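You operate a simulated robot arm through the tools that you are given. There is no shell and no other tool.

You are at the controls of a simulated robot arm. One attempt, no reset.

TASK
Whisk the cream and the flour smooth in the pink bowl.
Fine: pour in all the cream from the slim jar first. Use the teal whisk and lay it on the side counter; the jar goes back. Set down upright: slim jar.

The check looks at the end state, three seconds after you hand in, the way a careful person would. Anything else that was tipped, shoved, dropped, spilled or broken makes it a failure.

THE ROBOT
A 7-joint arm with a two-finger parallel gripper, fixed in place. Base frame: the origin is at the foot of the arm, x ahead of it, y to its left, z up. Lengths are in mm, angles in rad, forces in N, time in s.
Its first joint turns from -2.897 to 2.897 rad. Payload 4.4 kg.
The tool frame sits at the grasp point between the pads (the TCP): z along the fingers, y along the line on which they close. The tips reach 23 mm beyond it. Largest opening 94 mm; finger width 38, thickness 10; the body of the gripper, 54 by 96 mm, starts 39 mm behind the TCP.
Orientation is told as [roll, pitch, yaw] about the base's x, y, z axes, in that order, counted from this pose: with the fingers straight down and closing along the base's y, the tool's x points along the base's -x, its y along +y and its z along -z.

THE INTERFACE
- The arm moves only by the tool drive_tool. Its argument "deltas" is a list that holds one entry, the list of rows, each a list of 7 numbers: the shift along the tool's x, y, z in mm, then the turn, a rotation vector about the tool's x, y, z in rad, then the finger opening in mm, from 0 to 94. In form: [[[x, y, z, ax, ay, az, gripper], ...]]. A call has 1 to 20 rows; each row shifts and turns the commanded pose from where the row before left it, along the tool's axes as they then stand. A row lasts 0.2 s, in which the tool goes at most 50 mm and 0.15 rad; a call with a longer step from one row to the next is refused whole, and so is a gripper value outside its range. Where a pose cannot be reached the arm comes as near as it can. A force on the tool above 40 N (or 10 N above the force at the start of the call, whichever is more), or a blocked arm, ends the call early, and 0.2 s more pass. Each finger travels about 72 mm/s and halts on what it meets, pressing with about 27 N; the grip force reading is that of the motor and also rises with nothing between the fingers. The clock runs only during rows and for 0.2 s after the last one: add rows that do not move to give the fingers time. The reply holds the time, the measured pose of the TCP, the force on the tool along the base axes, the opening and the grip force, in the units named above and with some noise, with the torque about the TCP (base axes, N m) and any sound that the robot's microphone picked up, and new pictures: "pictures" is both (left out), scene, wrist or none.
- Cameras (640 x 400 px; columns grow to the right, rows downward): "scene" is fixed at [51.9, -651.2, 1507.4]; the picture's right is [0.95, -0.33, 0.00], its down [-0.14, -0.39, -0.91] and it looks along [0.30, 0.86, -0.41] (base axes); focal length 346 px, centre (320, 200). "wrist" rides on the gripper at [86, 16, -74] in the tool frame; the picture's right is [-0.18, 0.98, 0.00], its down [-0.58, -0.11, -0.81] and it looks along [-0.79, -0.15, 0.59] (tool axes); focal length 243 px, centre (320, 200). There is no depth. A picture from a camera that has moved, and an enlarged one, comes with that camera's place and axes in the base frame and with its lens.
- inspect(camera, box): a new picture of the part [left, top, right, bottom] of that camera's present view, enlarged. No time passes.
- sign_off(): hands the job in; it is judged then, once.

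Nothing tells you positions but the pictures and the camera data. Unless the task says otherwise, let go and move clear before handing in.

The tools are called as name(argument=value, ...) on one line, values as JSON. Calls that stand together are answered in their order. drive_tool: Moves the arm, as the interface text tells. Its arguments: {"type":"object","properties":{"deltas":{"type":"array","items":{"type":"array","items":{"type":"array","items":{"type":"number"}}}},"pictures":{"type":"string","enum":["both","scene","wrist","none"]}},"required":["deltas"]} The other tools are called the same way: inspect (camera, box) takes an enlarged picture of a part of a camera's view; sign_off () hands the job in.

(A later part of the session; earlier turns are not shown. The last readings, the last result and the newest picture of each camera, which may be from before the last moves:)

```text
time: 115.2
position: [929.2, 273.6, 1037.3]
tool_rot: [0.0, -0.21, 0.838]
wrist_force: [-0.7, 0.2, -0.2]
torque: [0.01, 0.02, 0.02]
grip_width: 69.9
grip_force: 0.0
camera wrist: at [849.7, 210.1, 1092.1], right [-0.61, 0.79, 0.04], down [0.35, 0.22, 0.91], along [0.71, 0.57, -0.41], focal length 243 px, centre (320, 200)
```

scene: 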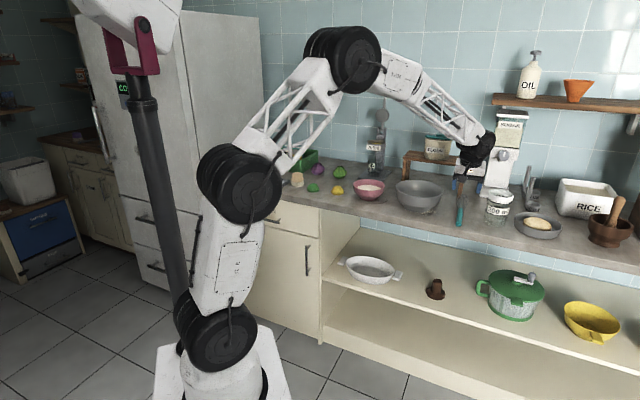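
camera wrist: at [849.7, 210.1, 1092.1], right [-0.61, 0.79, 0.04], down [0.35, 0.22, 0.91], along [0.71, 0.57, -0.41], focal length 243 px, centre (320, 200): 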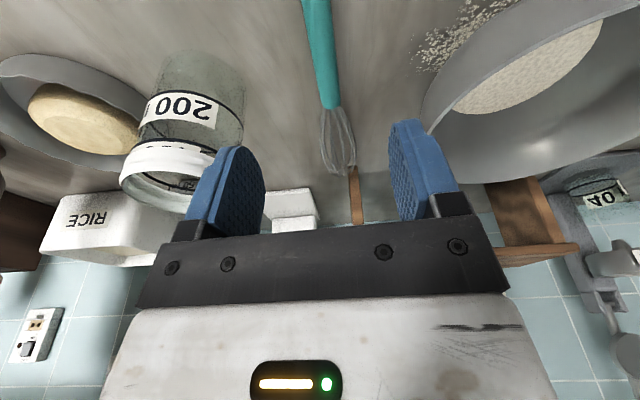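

The handle lines up with the finger plane, about 2.5 mm off to one side. I'll descend vertically towards it with that correction.

drive_tool(deltas=[[[4.2, 0.5, 20, 0, 0, 0, 60], [4.2, 0.5, 20, 0, 0, 0, 60], [4.2, 0.5, 20, 0, 0, 0, 60], [4.2, 0.5, 20, 0, 0, 0, 60], [4.2, 0.5, 20, 0, 0, 0, 60], [0, 0, 0, 0, 0, 0, 60]]], pictures="both")

```text
time: 116.6
position: [926.3, 276.9, 934.4]
tool_rot: [0.002, -0.209, 0.838]
wrist_force: [-0.4, -0.3, 0.0]
torque: [0.01, -0.03, 0.01]
grip_width: 59.8
grip_force: 0.1
camera wrist: at [847.3, 212.7, 989.8], right [-0.61, 0.79, 0.04], down [0.35, 0.23, 0.91], along [0.71, 0.57, -0.41], focal length 243 px, centre (320, 200)
```

scene: 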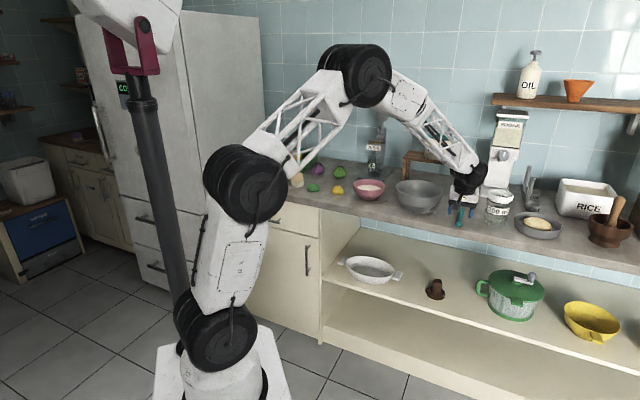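
wrist: 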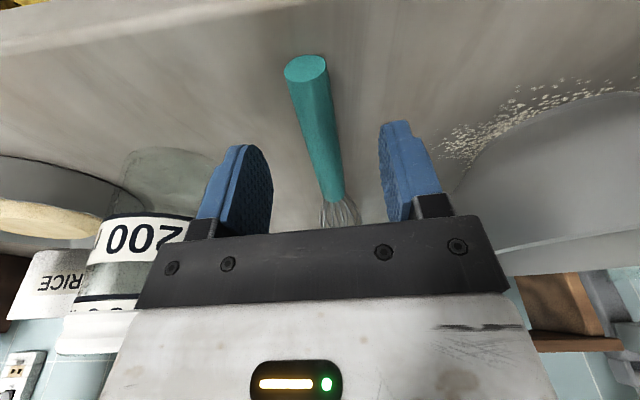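

The handle is centred between the pads, with its end about 29 mm behind the TCP. I'll creep down and watch for contact with the counter.

drive_tool(deltas=[[[1.04, 0, 4.9, 0, 0, 0, 60], [1.04, 0, 4.9, 0, 0, 0, 60], [0.62, 0, 2.9, 0, 0, 0, 60], [0, 0, 0, 0, 0, 0, 60]]], pictures="none")

drive_tool(deltas=[[[0.42, 0, 1.96, 0, 0, 0, 60], [0, 0, 0, 0, 0, 0, 60]]], pictures="none")

drive_tool(deltas=[[[0.42, 0, 1.96, 0, 0, 0, 60], [0, 0, 0, 0, 0, 0, 60]]], pictures="both")

```text
time: 117.6
position: [927.7, 277.1, 922.1]
tool_rot: [0.001, -0.211, 0.839]
wrist_force: [0.1, 0.6, -0.3]
torque: [0.01, 0.0, 0.03]
grip_width: 59.7
grip_force: 0.0
```

```text
time: 118.2
position: [928.7, 276.9, 921.3]
tool_rot: [-0.001, -0.211, 0.837]
wrist_force: [-0.2, 1.1, -0.3]
torque: [-0.01, 0.01, 0.0]
grip_width: 60.1
grip_force: 0.1
```

```text
time: 118.8
position: [927.6, 277.4, 918.9]
tool_rot: [-0.001, -0.212, 0.837]
wrist_force: [0.1, -0.5, 1.0]
torque: [-0.02, 0.04, 0.03]
grip_width: 60.1
grip_force: 0.1
camera wrist: at [848.6, 213.0, 973.4], right [-0.61, 0.79, 0.04], down [0.35, 0.23, 0.91], along [0.71, 0.57, -0.41], focal length 243 px, centre (320, 200)
```

scene: 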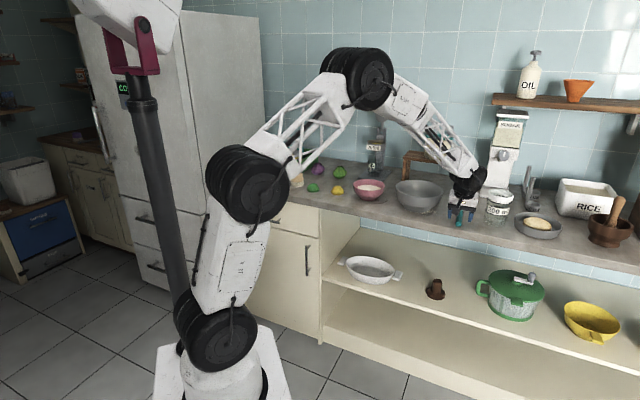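
wrist: 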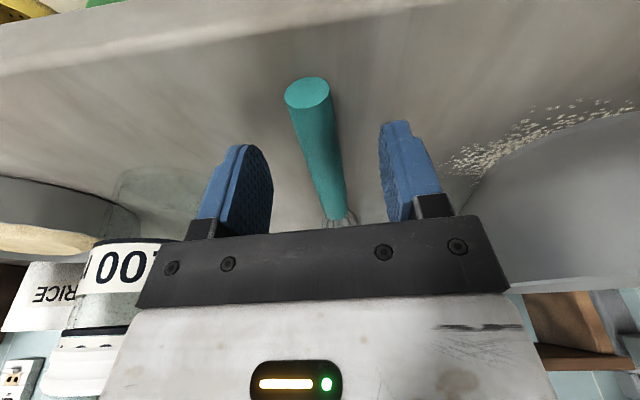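

No contact yet, so I'll keep going down in 2 mm steps.

drive_tool(deltas=[[[0.42, 0, 1.96, 0, 0, 0, 60], [0, 0, 0, 0, 0, 0, 60]]], pictures="none")

drive_tool(deltas=[[[0.42, 0, 1.96, 0, 0, 0, 60], [0, 0, 0, 0, 0, 0, 60]]], pictures="none")

drive_tool(deltas=[[[0.31, 0, 1.47, 0, 0, 0, 60], [0, 0, 0, 0, 0, 0, 60]]], pictures="wrist")

```text
time: 119.4
position: [927.7, 275.9, 915.7]
tool_rot: [-0.001, -0.21, 0.84]
wrist_force: [0.8, 0.3, -0.2]
torque: [0.0, 0.0, -0.01]
grip_width: 60.1
grip_force: 0.1
```

```text
time: 120.0
position: [927.6, 277.2, 914.5]
tool_rot: [0.0, -0.208, 0.838]
wrist_force: [0.1, -0.4, 0.0]
torque: [0.04, -0.03, 0.01]
grip_width: 59.9
grip_force: 0.0
```

```text
time: 120.6
position: [928.6, 276.7, 912.6]
tool_rot: [0.001, -0.209, 0.838]
wrist_force: [-0.2, 0.5, 0.2]
torque: [0.02, 0.04, 0.01]
grip_width: 60.0
grip_force: 0.0
camera wrist: at [848.6, 212.4, 967.7], right [-0.61, 0.79, 0.04], down [0.35, 0.23, 0.91], along [0.71, 0.57, -0.41], focal length 243 px, centre (320, 200)
```

wrist: 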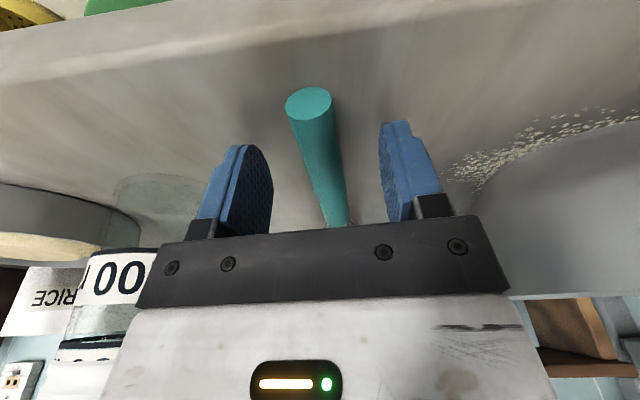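

There's still clearance. I'll shift 2.5 mm sideways to centre on the handle and keep creeping down until the tips touch.

drive_tool(deltas=[[[0.31, 2.5, 1.47, 0, 0, 0, 60], [0, 0, 0, 0, 0, 0, 60]]], pictures="none")

drive_tool(deltas=[[[0.31, 0, 1.47, 0, 0, 0, 60], [0, 0, 0, 0, 0, 0, 60]]], pictures="none")

drive_tool(deltas=[[[0.31, 0, 1.47, 0, 0, 0, 60], [0, 0, 0, 0, 0, 0, 60]]], pictures="wrist")

```text
time: 121.2
position: [924.8, 278.7, 910.9]
tool_rot: [0.0, -0.209, 0.838]
wrist_force: [0.2, -0.2, -0.9]
torque: [0.01, -0.01, 0.0]
grip_width: 59.8
grip_force: 0.2
```

```text
time: 121.8
position: [925.5, 276.9, 908.9]
tool_rot: [-0.001, -0.208, 0.837]
wrist_force: [-0.2, -0.5, -1.0]
torque: [0.02, -0.02, 0.03]
grip_width: 59.9
grip_force: 0.1
```

```text
time: 122.4
position: [926.4, 277.6, 907.3]
tool_rot: [-0.001, -0.209, 0.838]
wrist_force: [0.7, 0.4, 0.2]
torque: [0.0, 0.01, -0.02]
grip_width: 60.2
grip_force: 0.0
camera wrist: at [846.8, 214.0, 962.6], right [-0.61, 0.79, 0.04], down [0.35, 0.23, 0.91], along [0.71, 0.57, -0.41], focal length 243 px, centre (320, 200)
```

wrist: 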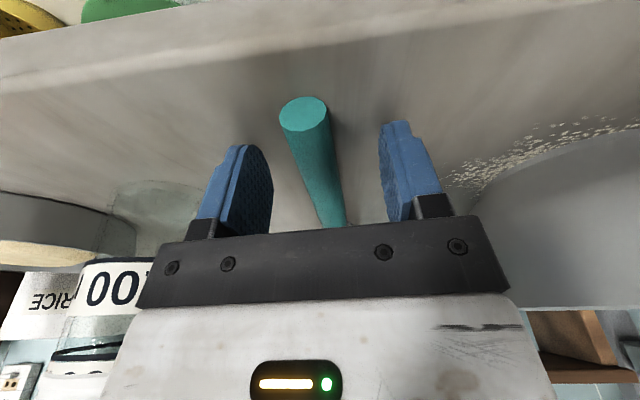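

drive_tool(deltas=[[[0.31, 0, 1.47, 0, 0, 0, 60], [0, 0, 0, 0, 0, 0, 60]]], pictures="none")

drive_tool(deltas=[[[0.31, 0, 1.47, 0, 0, 0, 60], [0, 0, 0, 0, 0, 0, 60]]], pictures="wrist")

```text
time: 123.0
position: [924.0, 277.8, 906.2]
tool_rot: [0.0, -0.213, 0.837]
wrist_force: [-1.7, -1.2, 7.8]
torque: [0.03, 0.32, 0.09]
grip_width: 60.0
grip_force: 0.2
```

```text
time: 123.8
position: [926.8, 278.7, 905.6]
tool_rot: [-0.001, -0.213, 0.838]
wrist_force: [-0.2, -0.1, 2.0]
torque: [0.0, 0.05, 0.02]
grip_width: 60.1
grip_force: 0.0
stopped in row 2: the force on the tool passed its limit at 41 N (the readings are from after the stop); the commanded pose is now the measured one
camera wrist: at [847.2, 213.8, 961.4], right [-0.61, 0.79, 0.04], down [0.35, 0.22, 0.91], along [0.71, 0.57, -0.41], focal length 243 px, centre (320, 200)
```

wrist: 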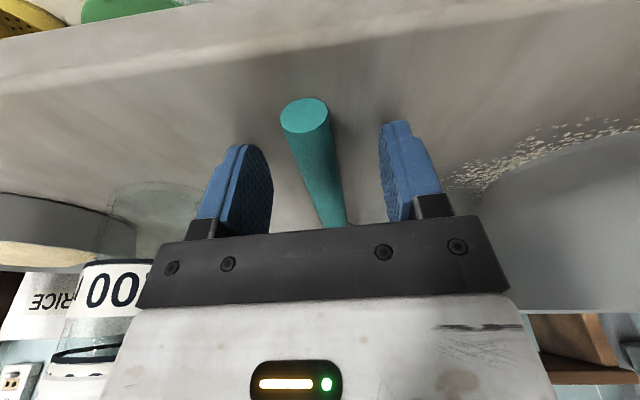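

Contact puts the counter at z of about 880.5. I'll raise 1 mm to unload and close on the handle, allowing time to settle.

drive_tool(deltas=[[[-0.25, 0, -1.2, 0, 0, 0, 60], [0, 0, 0, 0, 0, 0, 40], [0, 0, 0, 0, 0, 0, 30], [0, 0, 0, 0, 0, 0, 24], [0, 0, 0, 0, 0, 0, 18], [0, 0, 0, 0, 0, 0, 5], [0, 0, 0, 0, 0, 0, 5], [0, 0, 0, 0, 0, 0, 5], [0, 0, 0, 0, 0, 0, 5], [0, 0, 0, 0, 0, 0, 5], [0, 0, 0, 0, 0, 0, 5]]], pictures="both")

```text
time: 126.2
position: [926.8, 278.6, 907.9]
tool_rot: [-0.002, -0.21, 0.837]
wrist_force: [0.6, -0.2, 0.9]
torque: [-0.03, 0.02, 0.01]
grip_width: 21.2
grip_force: 27.0
camera wrist: at [847.0, 214.1, 962.5], right [-0.61, 0.79, 0.04], down [0.35, 0.22, 0.91], along [0.71, 0.57, -0.41], focal length 243 px, centre (320, 200)
```

scene: 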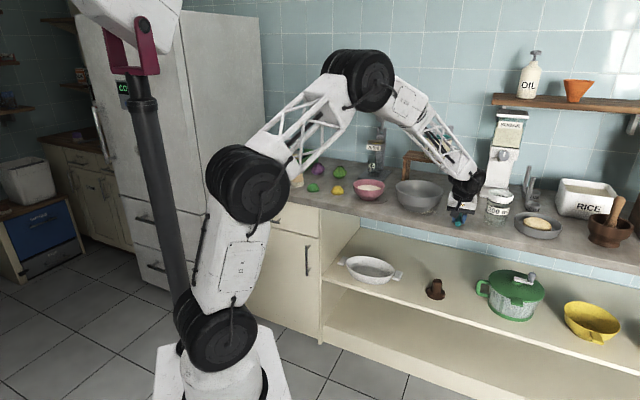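
wrist: 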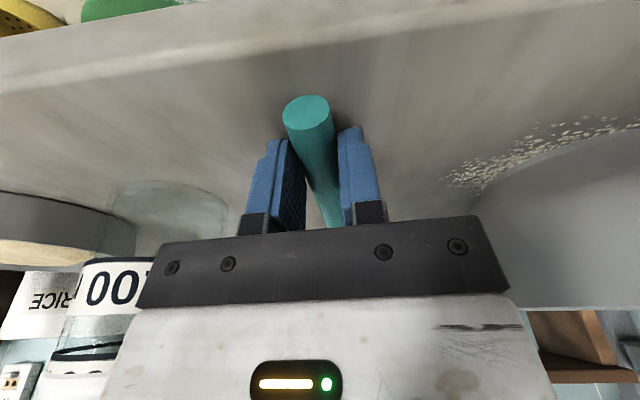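

The handle is gripped at 21.2 mm with 27 N. I'll lift slowly first and then ramp up.

drive_tool(deltas=[[[-0.21, 0, -0.98, 0, 0, 0, 5], [-0.21, 0, -0.98, 0, 0, 0, 5], [-0.42, 0, -1.96, 0, 0, 0, 5], [-0.42, 0, -1.96, 0, 0, 0, 5], [-0.83, 0, -3.9, 0, 0, 0, 5], [-1.25, 0, -5.9, 0, 0, 0, 5], [-1.7, 0, -7.8, 0, 0, 0, 5], [-2.1, 0, -9.8, 0, 0, 0, 5], [-2.1, 0, -9.8, 0, 0, 0, 5], [-2.1, 0, -9.8, 0, 0, 0, 5], [-2.1, 0, -9.8, 0, 0, 0, 5], [-1.25, 0, -5.9, 0, 0, 0, 5], [-0.42, 0, -1.96, 0, 0, 0, 5], [0, 0, 0, 0, 0, 0, 5]]], pictures="both")

```text
time: 129.2
position: [927.1, 278.2, 979.9]
tool_rot: [-0.002, -0.21, 0.837]
wrist_force: [0.5, -0.1, -1.3]
torque: [-0.06, 0.0, -0.02]
grip_width: 21.0
grip_force: 26.9
camera wrist: at [847.3, 214.4, 1034.6], right [-0.61, 0.79, 0.04], down [0.35, 0.22, 0.91], along [0.71, 0.57, -0.41], focal length 243 px, centre (320, 200)
```

scene: 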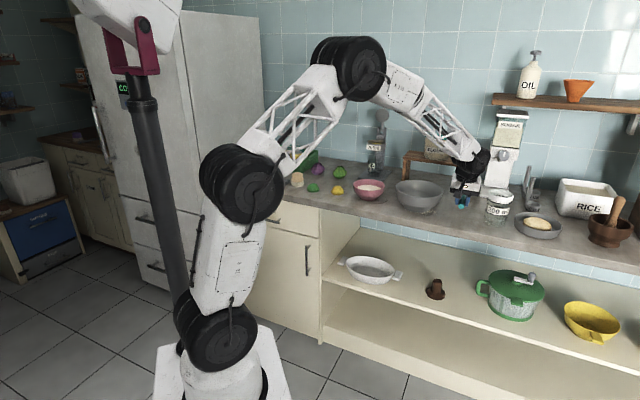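
wrist: 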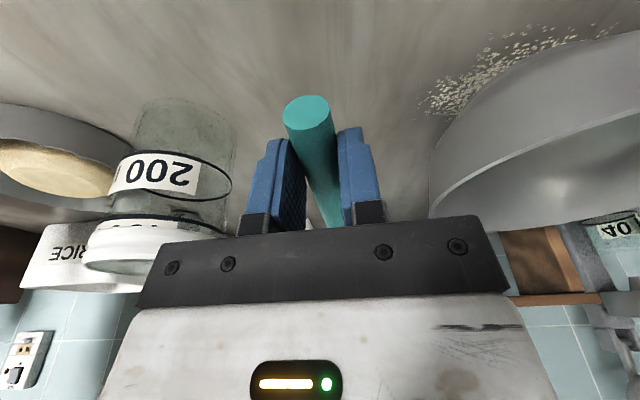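

The whisk is secure. I'll retreat back and up away from the riser and jar, then turn the wrist so the whisk head points back towards the arm.

drive_tool(deltas=[[[10.4, -0.7, -11.8, 0, 0, 0, 5], [20.8, -1.4, -23.6, 0, 0, 0, 5], [20.8, -1.4, -23.6, 0, 0, 0, 5], [20.8, -1.4, -23.6, 0, 0, 0, 5], [20.8, -1.4, -23.6, 0, 0, 0, 5], [20.8, -1.4, -23.6, 0, 0, 0, 5], [20.8, -1.4, -23.6, 0, 0, 0, 5], [20.8, -1.4, -23.6, 0, 0, 0, 5], [10.4, -0.7, -11.8, 0, 0, 0, 5], [0, 0, 0, 0, 0.105, 0, 5], [0, 0, 0, 0, 0.105, 0, 5], [0, 0, 0, 0, 0, 0, 5]]], pictures="both")

```text
time: 131.8
position: [798.6, 119.5, 1128.4]
tool_rot: [-0.002, 0.0, 0.837]
wrist_force: [0.7, -0.4, -0.3]
torque: [-0.08, 0.09, 0.0]
grip_width: 20.7
grip_force: 26.8
camera wrist: at [728.6, 65.9, 1203.6], right [-0.61, 0.79, 0.0], down [0.47, 0.36, 0.81], along [0.64, 0.49, -0.59], focal length 243 px, centre (320, 200)
```

scene: 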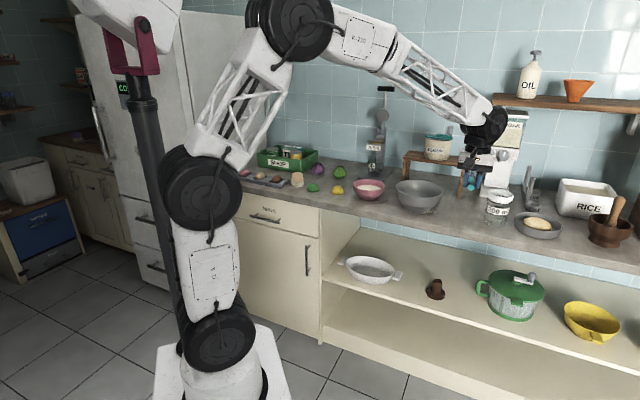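
wrist: 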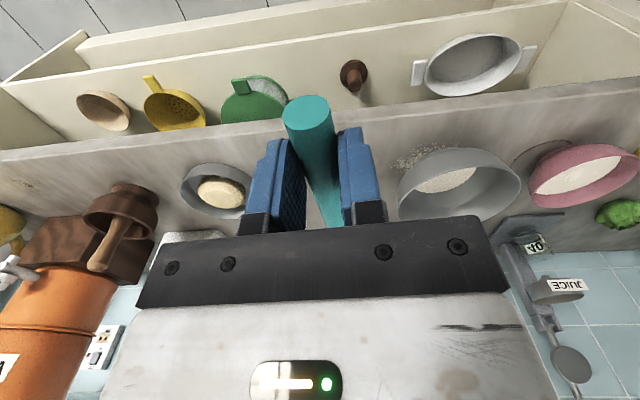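

Now I'll turn the wrist about 3.19 rad in place, with the whisk sweeping at z of about 1110, clear of everything.

drive_tool(deltas=[[[0, 0, 0, 0, 0, 0.07, 5], [0, 0, 0, 0, 0, 0.14, 5], [0, 0, 0, 0, 0, 0.14, 5], [0, 0, 0, 0, 0, 0.14, 5], [0, 0, 0, 0, 0, 0.14, 5], [0, 0, 0, 0, 0, 0.14, 5], [0, 0, 0, 0, 0, 0.14, 5], [0, 0, 0, 0, 0, 0.14, 5], [0, 0, 0, 0, 0, 0.14, 5], [0, 0, 0, 0, 0, 0.14, 5], [0, 0, 0, 0, 0, 0.14, 5], [0, 0, 0, 0, 0, 0.14, 5], [0, 0, 0, 0, 0, 0.14, 5]]], pictures="scene")

drive_tool(deltas=[[[0, 0, 0, 0, 0, 0.14, 5], [0, 0, 0, 0, 0, 0.14, 5], [0, 0, 0, 0, 0, 0.14, 5], [0, 0, 0, 0, 0, 0.14, 5], [0, 0, 0, 0, 0, 0.14, 5], [0, 0, 0, 0, 0, 0.14, 5], [0, 0, 0, 0, 0, 0.14, 5], [0, 0, 0, 0, 0, 0.14, 5], [0, 0, 0, 0, 0, 0.14, 5], [0, 0, 0, 0, 0, 0.14, 5], [0, 0, 0, 0, 0, 0.043, 5], [0, 0, 0, 0, 0, 0, 5]]], pictures="both")

```text
time: 134.6
position: [798.3, 120.1, 1128.9]
tool_rot: [0.002, -0.001, -0.915]
wrist_force: [-0.1, -0.3, -0.4]
torque: [0.04, 0.05, 0.0]
grip_width: 20.8
grip_force: 27.5
```

scene: 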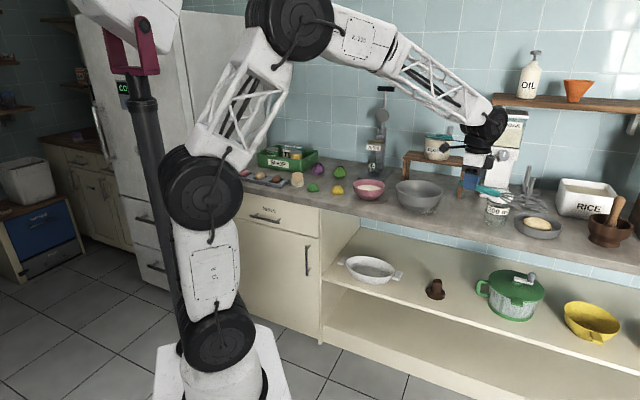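

```text
time: 137.2
position: [797.9, 120.2, 1128.0]
tool_rot: [0.002, 0.002, -2.356]
wrist_force: [0.5, 0.0, -0.6]
torque: [0.04, -0.08, 0.03]
grip_width: 20.8
grip_force: 27.4
camera wrist: at [870.8, 169.2, 1203.8], right [0.57, -0.82, 0.0], down [-0.49, -0.33, 0.81], along [-0.66, -0.46, -0.59], focal length 243 px, centre (320, 200)
```

scene: 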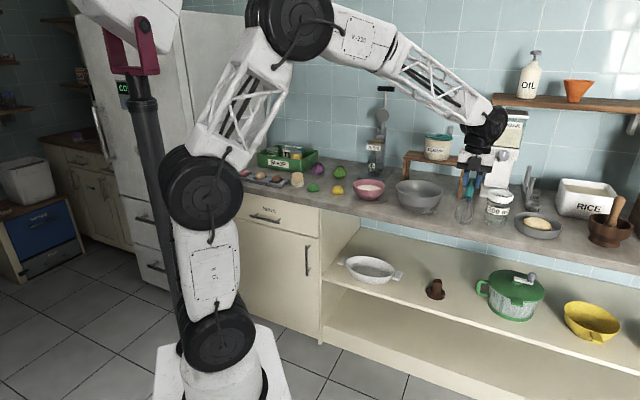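
wrist: 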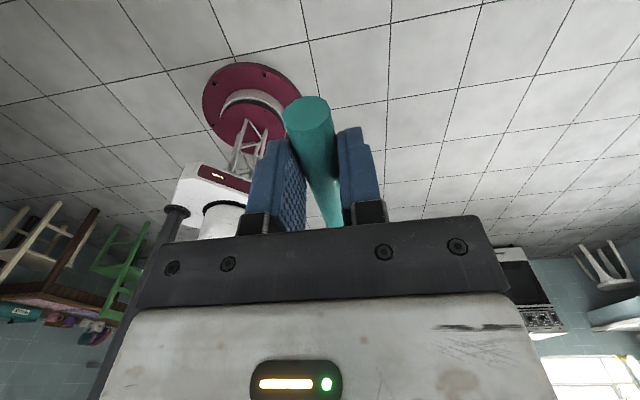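

The whisk now points back towards the arm. I'll tilt the tool forward to 70° so the whisk hangs nearly vertical, here in front of the counter.

drive_tool(deltas=[[[0, 0, 0, 0, 0.068, 0, 5], [0, 0, 0, 0, 0.128, 0, 5], [0, 0, 0, 0, 0.128, 0, 5], [0, 0, 0, 0, 0.128, 0, 5], [0, 0, 0, 0, 0.128, 0, 5], [0, 0, 0, 0, 0.128, 0, 5], [0, 0, 0, 0, 0.128, 0, 5], [0, 0, 0, 0, 0.128, 0, 5], [0, 0, 0, 0, 0.128, 0, 5], [0, 0, 0, 0, 0.128, 0, 5], [0, 0, 0, 0, 0, 0, 5]]], pictures="both")

inspect(camera="scene", box=[420, 100, 560, 250])

```text
time: 139.6
position: [799.2, 119.7, 1128.7]
tool_rot: [0.006, 1.221, -2.351]
wrist_force: [-0.7, -0.5, -0.8]
torque: [-0.02, -0.01, -0.01]
grip_width: 20.7
grip_force: 27.5
camera wrist: at [781.6, 78.9, 1235.9], right [0.65, -0.74, -0.17], down [-0.75, -0.6, -0.27], along [0.1, 0.31, -0.95], focal length 243 px, centre (320, 200)
```

scene: 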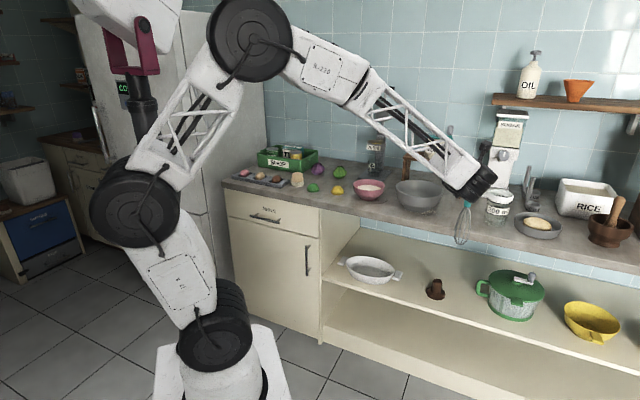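
wrist: 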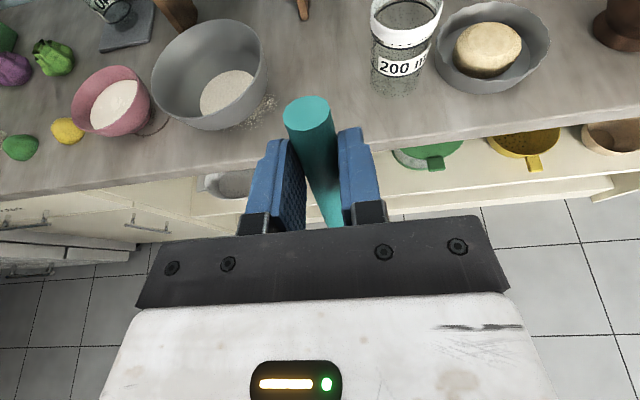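

```text
2.67 times, centred on (490, 175) of scene
camera zoom: at [51.9, -651.2, 1507.4], right [0.95, -0.33, 0.0], down [-0.14, -0.39, -0.91], along [0.3, 0.86, -0.41], focal length 924 px, centre (-133, 267)
```

zoom: 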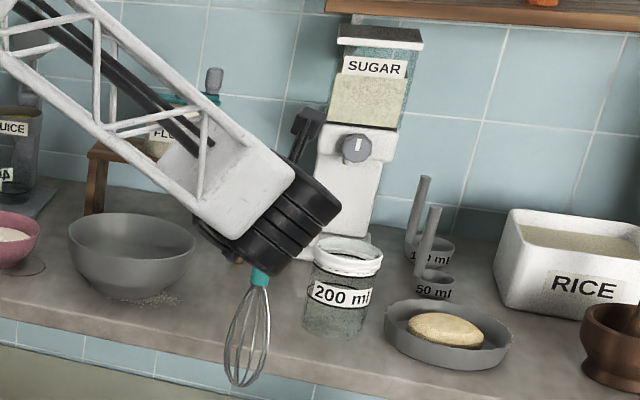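

The whisk hangs head-down, with its tip about 208 mm below the TCP. I'll travel left along the counter front at a height that clears everything.

drive_tool(deltas=[[[1.93, -12, 0.93, 0, 0, 0, 5], [3.87, -24.1, 1.86, 0, 0, 0, 5], [3.87, -24.1, 1.86, 0, 0, 0, 5], [3.87, -24.1, 1.86, 0, 0, 0, 5], [3.87, -24.1, 1.86, 0, 0, 0, 5], [3.87, -24.1, 1.86, 0, 0, 0, 5], [3.87, -24.1, 1.86, 0, 0, 0, 5], [3.87, -24.1, 1.86, 0, 0, 0, 5], [3.87, -24.1, 1.86, 0, 0, 0, 5], [3.87, -24.1, 1.86, 0, 0, 0, 5], [3.87, -24.1, 1.86, 0, 0, 0, 5], [3.87, -24.1, 1.86, 0, 0, 0, 5], [3.87, -24.1, 1.86, 0, 0, 0, 5], [3.87, -24.1, 1.86, 0, 0, 0, 5], [3.87, -24.1, 1.86, 0, 0, 0, 5], [3.87, -24.1, 1.86, 0, 0, 0, 5], [3.87, -24.1, 1.86, 0, 0, 0, 5], [1.93, -12, 0.93, 0, 0, 0, 5], [0, 0, 0, 0, 0, 0, 5]]], pictures="both")

```text
time: 143.6
position: [546.5, 447.2, 1180.4]
tool_rot: [0.003, 1.221, -2.351]
wrist_force: [0.3, -0.2, 0.2]
torque: [-0.02, 0.0, 0.0]
grip_width: 20.9
grip_force: 27.2
camera wrist: at [529.2, 406.4, 1287.2], right [0.65, -0.74, -0.17], down [-0.75, -0.6, -0.27], along [0.1, 0.3, -0.95], focal length 243 px, centre (320, 200)
```

scene: 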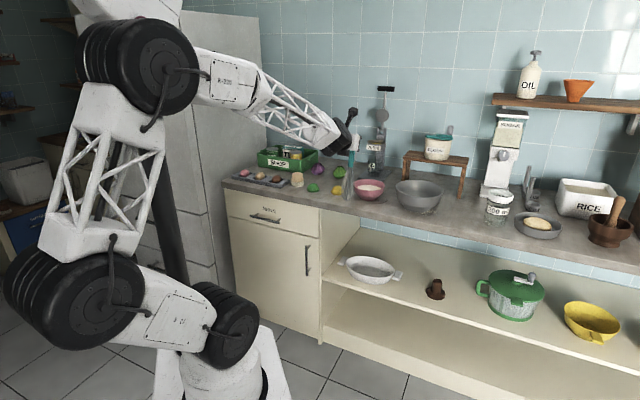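
wrist: 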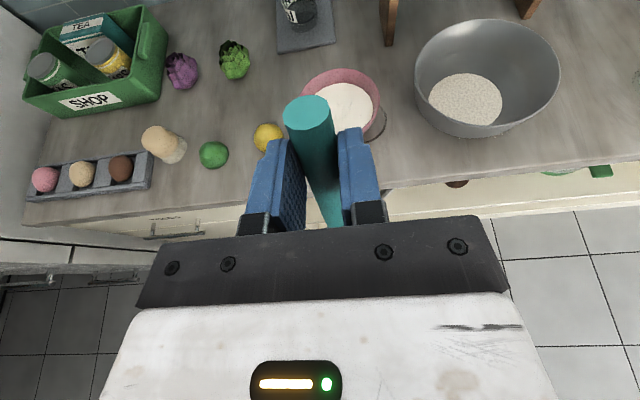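

I have a clear top view of the pink bowl. I'll zoom in to get its exact centre.

inspect(camera="wrist", box=[270, 50, 430, 170])

inspect(camera="scene", box=[320, 110, 420, 220])

```text
3.33 times, centred on (350, 110) of wrist
camera zoom: at [529.2, 406.4, 1287.2], right [0.65, -0.74, -0.17], down [-0.75, -0.6, -0.27], along [0.1, 0.3, -0.95], focal length 809 px, centre (220, 500)
```

zoom: 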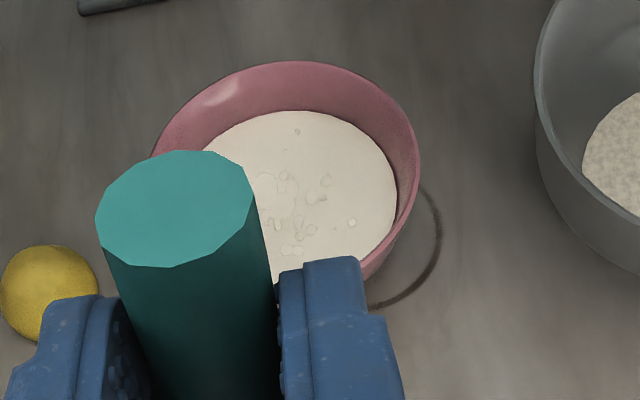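

```text
3.64 times, centred on (370, 165) of scene
camera zoom: at [51.9, -651.2, 1507.4], right [0.95, -0.33, 0.0], down [-0.14, -0.39, -0.91], along [0.3, 0.86, -0.41], focal length 1260 px, centre (138, 327)
```

zoom: 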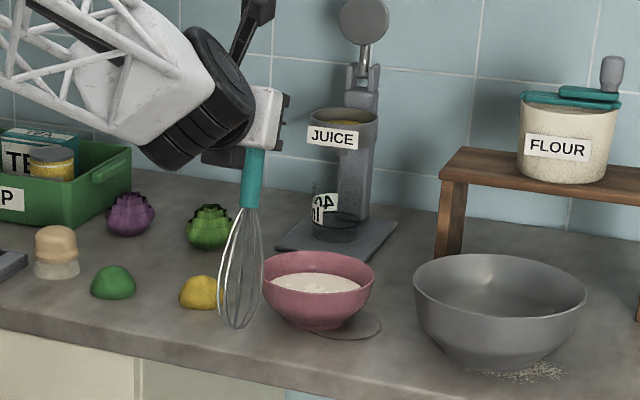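

The bowl centre is at about (713, 611) with a rim radius of about 70. I'll turn the heading to 70° and bring the whisk tip over the bowl at a safe height.

drive_tool(deltas=[[[0, 0, 0, 0.081, 0, -0.0296, 5], [0, 0, 0, 0.081, 0, -0.0296, 5], [0, 0, 0, 0.081, 0, -0.0296, 5], [0, 0, 0, 0.081, 0, -0.0296, 5], [0, 0, 0, 0.081, 0, -0.0296, 5], [3.75, 4.57, 10.3, 0, 0, 0, 5], [7.5, 9.14, 20.6, 0, 0, 0, 5], [7.5, 9.14, 20.6, 0, 0, 0, 5], [7.5, 9.14, 20.6, 0, 0, 0, 5], [7.5, 9.14, 20.6, 0, 0, 0, 5], [7.5, 9.14, 20.6, 0, 0, 0, 5], [7.5, 9.14, 20.6, 0, 0, 0, 5], [7.5, 9.14, 20.6, 0, 0, 0, 5], [7.5, 9.14, 20.6, 0, 0, 0, 5], [7.5, 9.14, 20.6, 0, 0, 0, 5], [7.5, 9.14, 20.6, 0, 0, 0, 5], [3.75, 4.57, 10.3, 0, 0, 0, 5], [0, 0, 0, 0, 0, 0, 5]]], pictures="both")

inspect(camera="scene", box=[330, 120, 420, 210])

```text
time: 147.4
position: [721.8, 637.7, 1178.6]
tool_rot: [0.005, 1.22, -1.919]
wrist_force: [0.4, 0.0, -1.2]
torque: [0.01, 0.02, 0.01]
grip_width: 21.1
grip_force: 27.1
camera wrist: at [723.8, 594.4, 1285.5], right [0.9, -0.4, -0.17], down [-0.43, -0.86, -0.27], along [-0.04, 0.32, -0.95], focal length 243 px, centre (320, 200)
```

scene: 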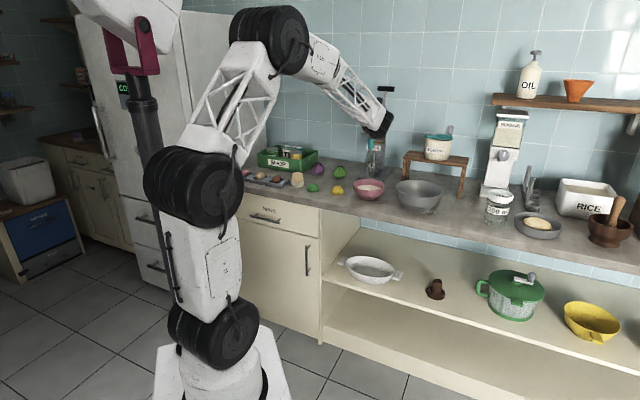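
wrist: 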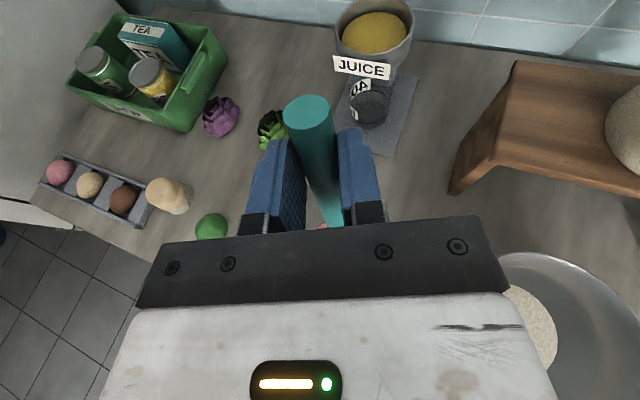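

```text
4.44 times, centred on (375, 165) of scene
camera zoom: at [51.9, -651.2, 1507.4], right [0.95, -0.33, 0.0], down [-0.14, -0.39, -0.91], along [0.3, 0.86, -0.41], focal length 1540 px, centre (76, 356)
```

zoom: 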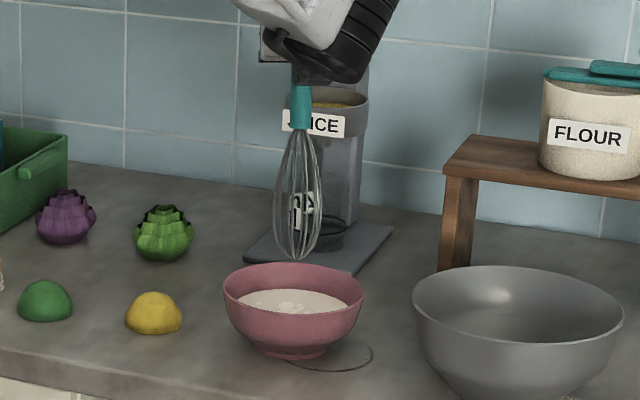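

The whisk tip is centred over the bowl. I'll lower it in, ramped, to just above the surface and check.

drive_tool(deltas=[[[-4.7, 0, 1.7, 0, 0, 0, 5], [-9.4, 0, 3.44, 0, 0, 0, 5], [-9.4, 0, 3.44, 0, 0, 0, 5], [-9.4, 0, 3.44, 0, 0, 0, 5], [-9.4, 0, 3.44, 0, 0, 0, 5], [-4.7, 0, 1.7, 0, 0, 0, 5], [0, 0, 0, 0, 0, 0, 5]]], pictures="both")

inspect(camera="scene", box=[330, 120, 420, 210])

```text
time: 149.0
position: [724.2, 638.7, 1128.3]
tool_rot: [0.005, 1.219, -1.917]
wrist_force: [-0.2, -0.2, -0.4]
torque: [-0.01, 0.01, -0.03]
grip_width: 20.8
grip_force: 26.7
camera wrist: at [725.1, 594.6, 1236.3], right [0.9, -0.4, -0.17], down [-0.43, -0.86, -0.27], along [-0.04, 0.32, -0.95], focal length 243 px, centre (320, 200)
```

scene: 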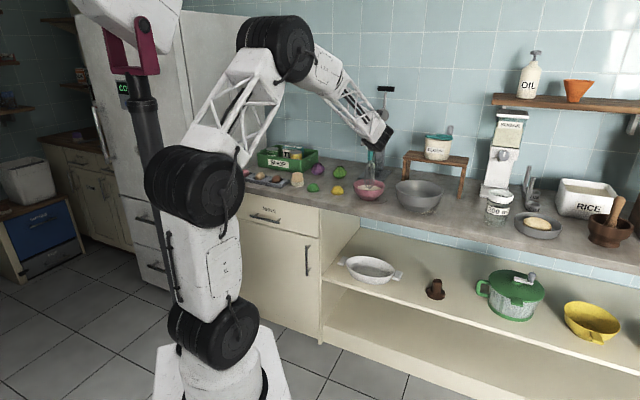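
wrist: 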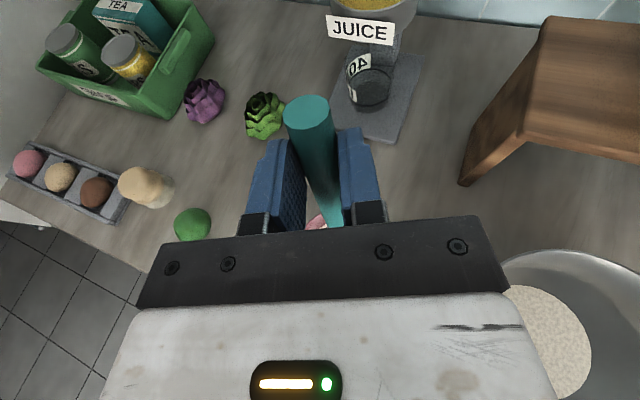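

```text
4.44 times, centred on (375, 165) of scene
camera zoom: at [51.9, -651.2, 1507.4], right [0.95, -0.33, 0.0], down [-0.14, -0.39, -0.91], along [0.3, 0.86, -0.41], focal length 1540 px, centre (76, 356)
```

zoom: 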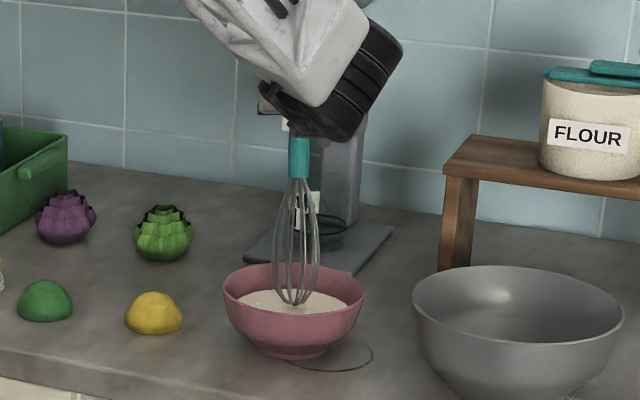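

The tip is at the cream surface, centred. I'll lower 18 mm into the mix and check for contact.

drive_tool(deltas=[[[-2.8, 0, 1.03, 0, 0, 0, 5], [-4.7, 0, 1.7, 0, 0, 0, 5], [-4.7, 0, 1.7, 0, 0, 0, 5], [-4.7, 0, 1.7, 0, 0, 0, 5], [0, 0, 0, 0, 0, 0, 5]]], pictures="none")

drive_tool(deltas=[[[-2.8, 0, 1.03, 0, 0, 0, 5], [0, 0, 0, 0, 0, 0, 5]]], pictures="both")

inspect(camera="scene", box=[340, 140, 400, 205])

```text
time: 150.2
position: [723.3, 639.1, 1110.9]
tool_rot: [0.006, 1.219, -1.918]
wrist_force: [-0.4, 0.6, -0.5]
torque: [-0.01, -0.01, 0.01]
grip_width: 20.8
grip_force: 26.6
```

```text
time: 150.8
position: [724.3, 638.0, 1109.5]
tool_rot: [0.005, 1.22, -1.916]
wrist_force: [-0.5, 0.4, -0.8]
torque: [-0.03, -0.01, 0.0]
grip_width: 20.8
grip_force: 27.0
camera wrist: at [724.5, 594.4, 1215.7], right [0.9, -0.4, -0.17], down [-0.43, -0.86, -0.27], along [-0.04, 0.32, -0.95], focal length 243 px, centre (320, 200)
```

scene: 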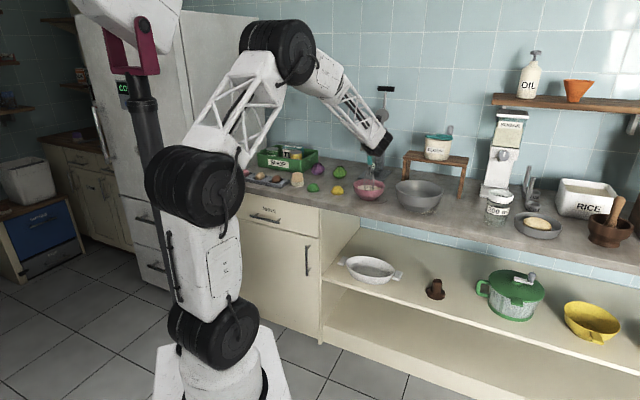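
wrist: 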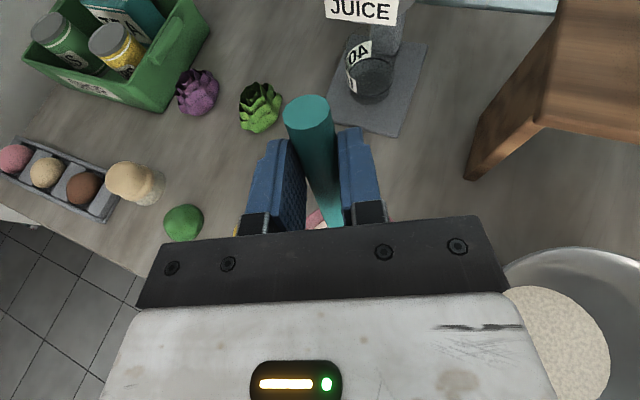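

```text
6.15 times, centred on (370, 172) of scene
camera zoom: at [51.9, -651.2, 1507.4], right [0.95, -0.33, 0.0], down [-0.14, -0.39, -0.91], along [0.3, 0.86, -0.41], focal length 2132 px, centre (12, 369)
```

zoom: 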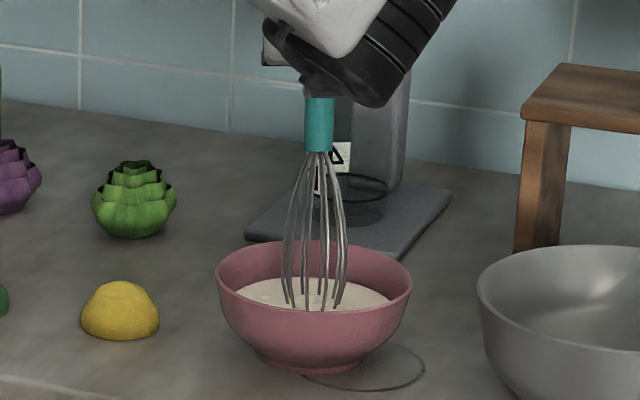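

The whisk is about 19 mm into the mix with no contact. I'll lower 3 mm more and do one slow test circle of 18 mm radius, checking forces.

drive_tool(deltas=[[[-2.8, 0, 1.03, 0, 0, 0, 5], [3.09, 0, 8.45, 0, 0, 0, 5], [3.09, 0, 8.45, 0, 0, 0, 5], [-1.18, 10.58, -3.23, 0, 0, 0, 5], [-3.09, 6.54, -8.45, 0, 0, 0, 5], [-3.82, 0, -10.44, 0, 0, 0, 5], [-3.09, -6.54, -8.45, 0, 0, 0, 5], [-1.18, -10.58, -3.23, 0, 0, 0, 5], [1.18, -10.58, 3.23, 0, 0, 0, 5], [3.09, -6.54, 8.45, 0, 0, 0, 5], [3.82, 0, 10.44, 0, 0, 0, 5], [3.09, 6.54, 8.45, 0, 0, 0, 5], [1.18, 10.58, 3.23, 0, 0, 0, 5]]], pictures="both")

inspect(camera="scene", box=[340, 140, 400, 205])

```text
time: 153.6
position: [729.4, 655.7, 1106.4]
tool_rot: [0.006, 1.22, -1.917]
wrist_force: [-0.1, 1.0, 0.2]
torque: [-0.03, -0.02, 0.03]
grip_width: 21.0
grip_force: 26.8
camera wrist: at [730.8, 611.3, 1213.6], right [0.9, -0.4, -0.17], down [-0.43, -0.86, -0.27], along [-0.04, 0.32, -0.95], focal length 243 px, centre (320, 200)
```

scene: 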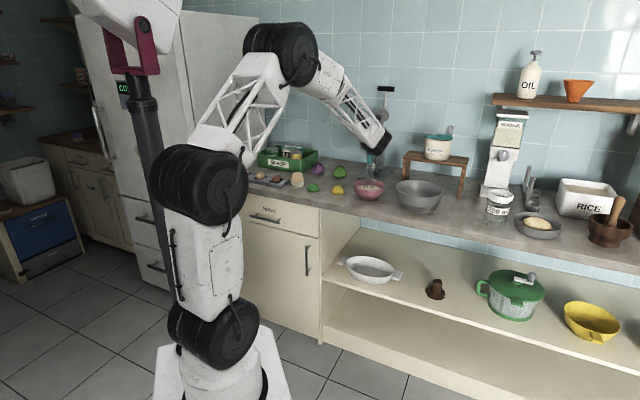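
wrist: 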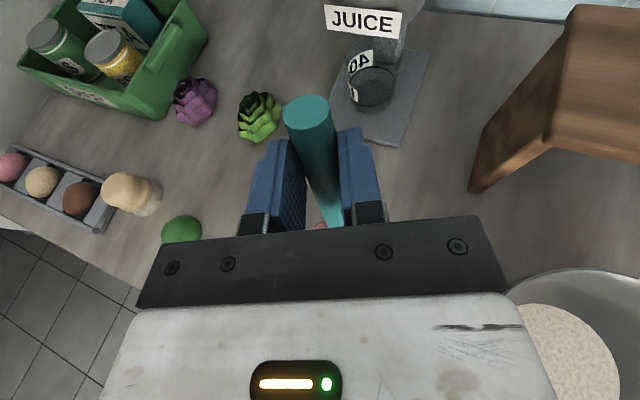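

```text
6.15 times, centred on (370, 172) of scene
camera zoom: at [51.9, -651.2, 1507.4], right [0.95, -0.33, 0.0], down [-0.14, -0.39, -0.91], along [0.3, 0.86, -0.41], focal length 2132 px, centre (12, 369)
```

zoom: 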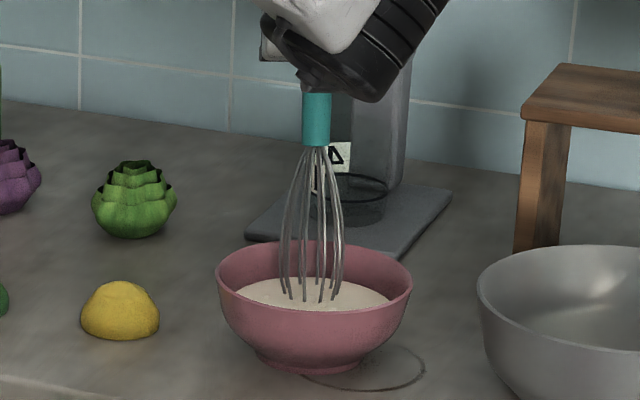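

The test circle was clean: low force, and the bowl stayed still. I'll run more whisking circles.

drive_tool(deltas=[[[-1.18, 10.58, -3.23, 0, 0, 0, 5], [-3.09, 6.54, -8.45, 0, 0, 0, 5], [-3.82, 0, -10.44, 0, 0, 0, 5], [-3.09, -6.54, -8.45, 0, 0, 0, 5], [-1.18, -10.58, -3.23, 0, 0, 0, 5], [1.18, -10.58, 3.23, 0, 0, 0, 5], [3.09, -6.54, 8.45, 0, 0, 0, 5], [3.82, 0, 10.44, 0, 0, 0, 5], [3.09, 6.54, 8.45, 0, 0, 0, 5], [1.18, 10.58, 3.23, 0, 0, 0, 5], [-1.18, 10.58, -3.23, 0, 0, 0, 5], [-3.09, 6.54, -8.45, 0, 0, 0, 5], [-3.82, 0, -10.44, 0, 0, 0, 5], [-3.09, -6.54, -8.45, 0, 0, 0, 5], [-1.18, -10.58, -3.23, 0, 0, 0, 5], [1.18, -10.58, 3.23, 0, 0, 0, 5], [3.09, -6.54, 8.45, 0, 0, 0, 5], [3.82, 0, 10.44, 0, 0, 0, 5], [3.09, 6.54, 8.45, 0, 0, 0, 5], [1.18, 10.58, 3.23, 0, 0, 0, 5]]], pictures="none")

drive_tool(deltas=[[[-1.18, 10.58, -3.23, 0, 0, 0, 5], [-3.09, 6.54, -8.45, 0, 0, 0, 5], [-3.82, 0, -10.44, 0, 0, 0, 5], [-3.09, -6.54, -8.45, 0, 0, 0, 5], [-1.18, -10.58, -3.23, 0, 0, 0, 5], [1.18, -10.58, 3.23, 0, 0, 0, 5], [3.09, -6.54, 8.45, 0, 0, 0, 5], [3.82, 0, 10.44, 0, 0, 0, 5], [3.09, 6.54, 8.45, 0, 0, 0, 5], [1.18, 10.58, 3.23, 0, 0, 0, 5], [-1.18, 10.58, -3.23, 0, 0, 0, 5], [-3.09, 6.54, -8.45, 0, 0, 0, 5], [-3.82, 0, -10.44, 0, 0, 0, 5], [-3.09, -6.54, -8.45, 0, 0, 0, 5], [-1.18, -10.58, -3.23, 0, 0, 0, 5], [1.18, -10.58, 3.23, 0, 0, 0, 5], [3.09, -6.54, 8.45, 0, 0, 0, 5], [3.82, 0, 10.44, 0, 0, 0, 5], [3.09, 6.54, 8.45, 0, 0, 0, 5], [1.18, 10.58, 3.23, 0, 0, 0, 5]]], pictures="both")

inspect(camera="scene", box=[340, 140, 400, 205])

```text
time: 157.8
position: [729.6, 655.9, 1106.2]
tool_rot: [0.006, 1.219, -1.918]
wrist_force: [-0.1, -0.7, -1.0]
torque: [0.03, -0.02, -0.01]
grip_width: 20.7
grip_force: 26.5
```

```text
time: 162.0
position: [729.7, 654.4, 1106.2]
tool_rot: [0.006, 1.219, -1.921]
wrist_force: [-0.7, -0.4, -0.4]
torque: [0.0, 0.03, 0.0]
grip_width: 20.8
grip_force: 26.9
camera wrist: at [730.5, 610.9, 1213.1], right [0.9, -0.4, -0.17], down [-0.43, -0.86, -0.27], along [-0.04, 0.32, -0.95], focal length 243 px, centre (320, 200)
```

scene: 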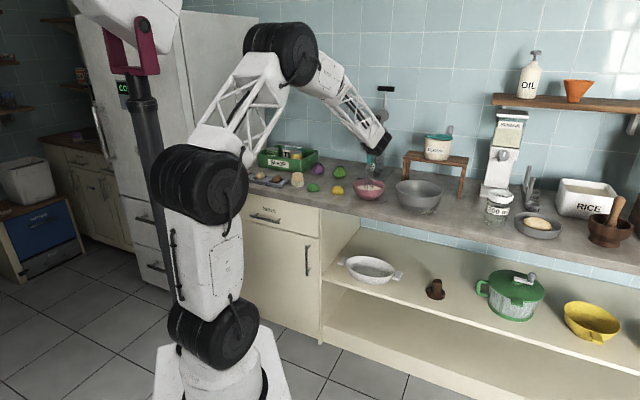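
wrist: 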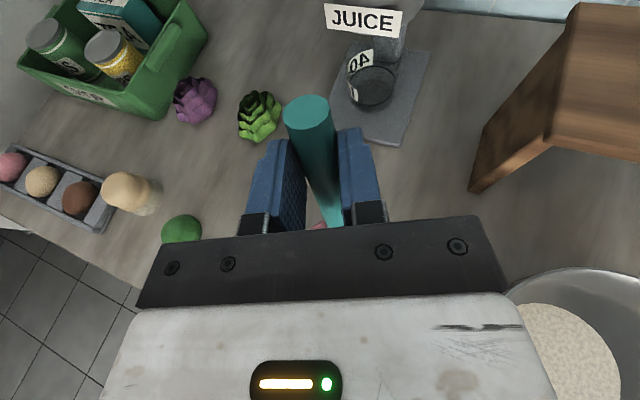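

```text
6.15 times, centred on (370, 172) of scene
camera zoom: at [51.9, -651.2, 1507.4], right [0.95, -0.33, 0.0], down [-0.14, -0.39, -0.91], along [0.3, 0.86, -0.41], focal length 2132 px, centre (12, 369)
```

zoom: 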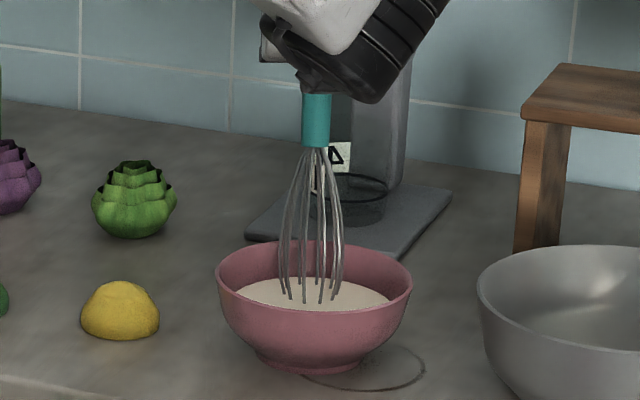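

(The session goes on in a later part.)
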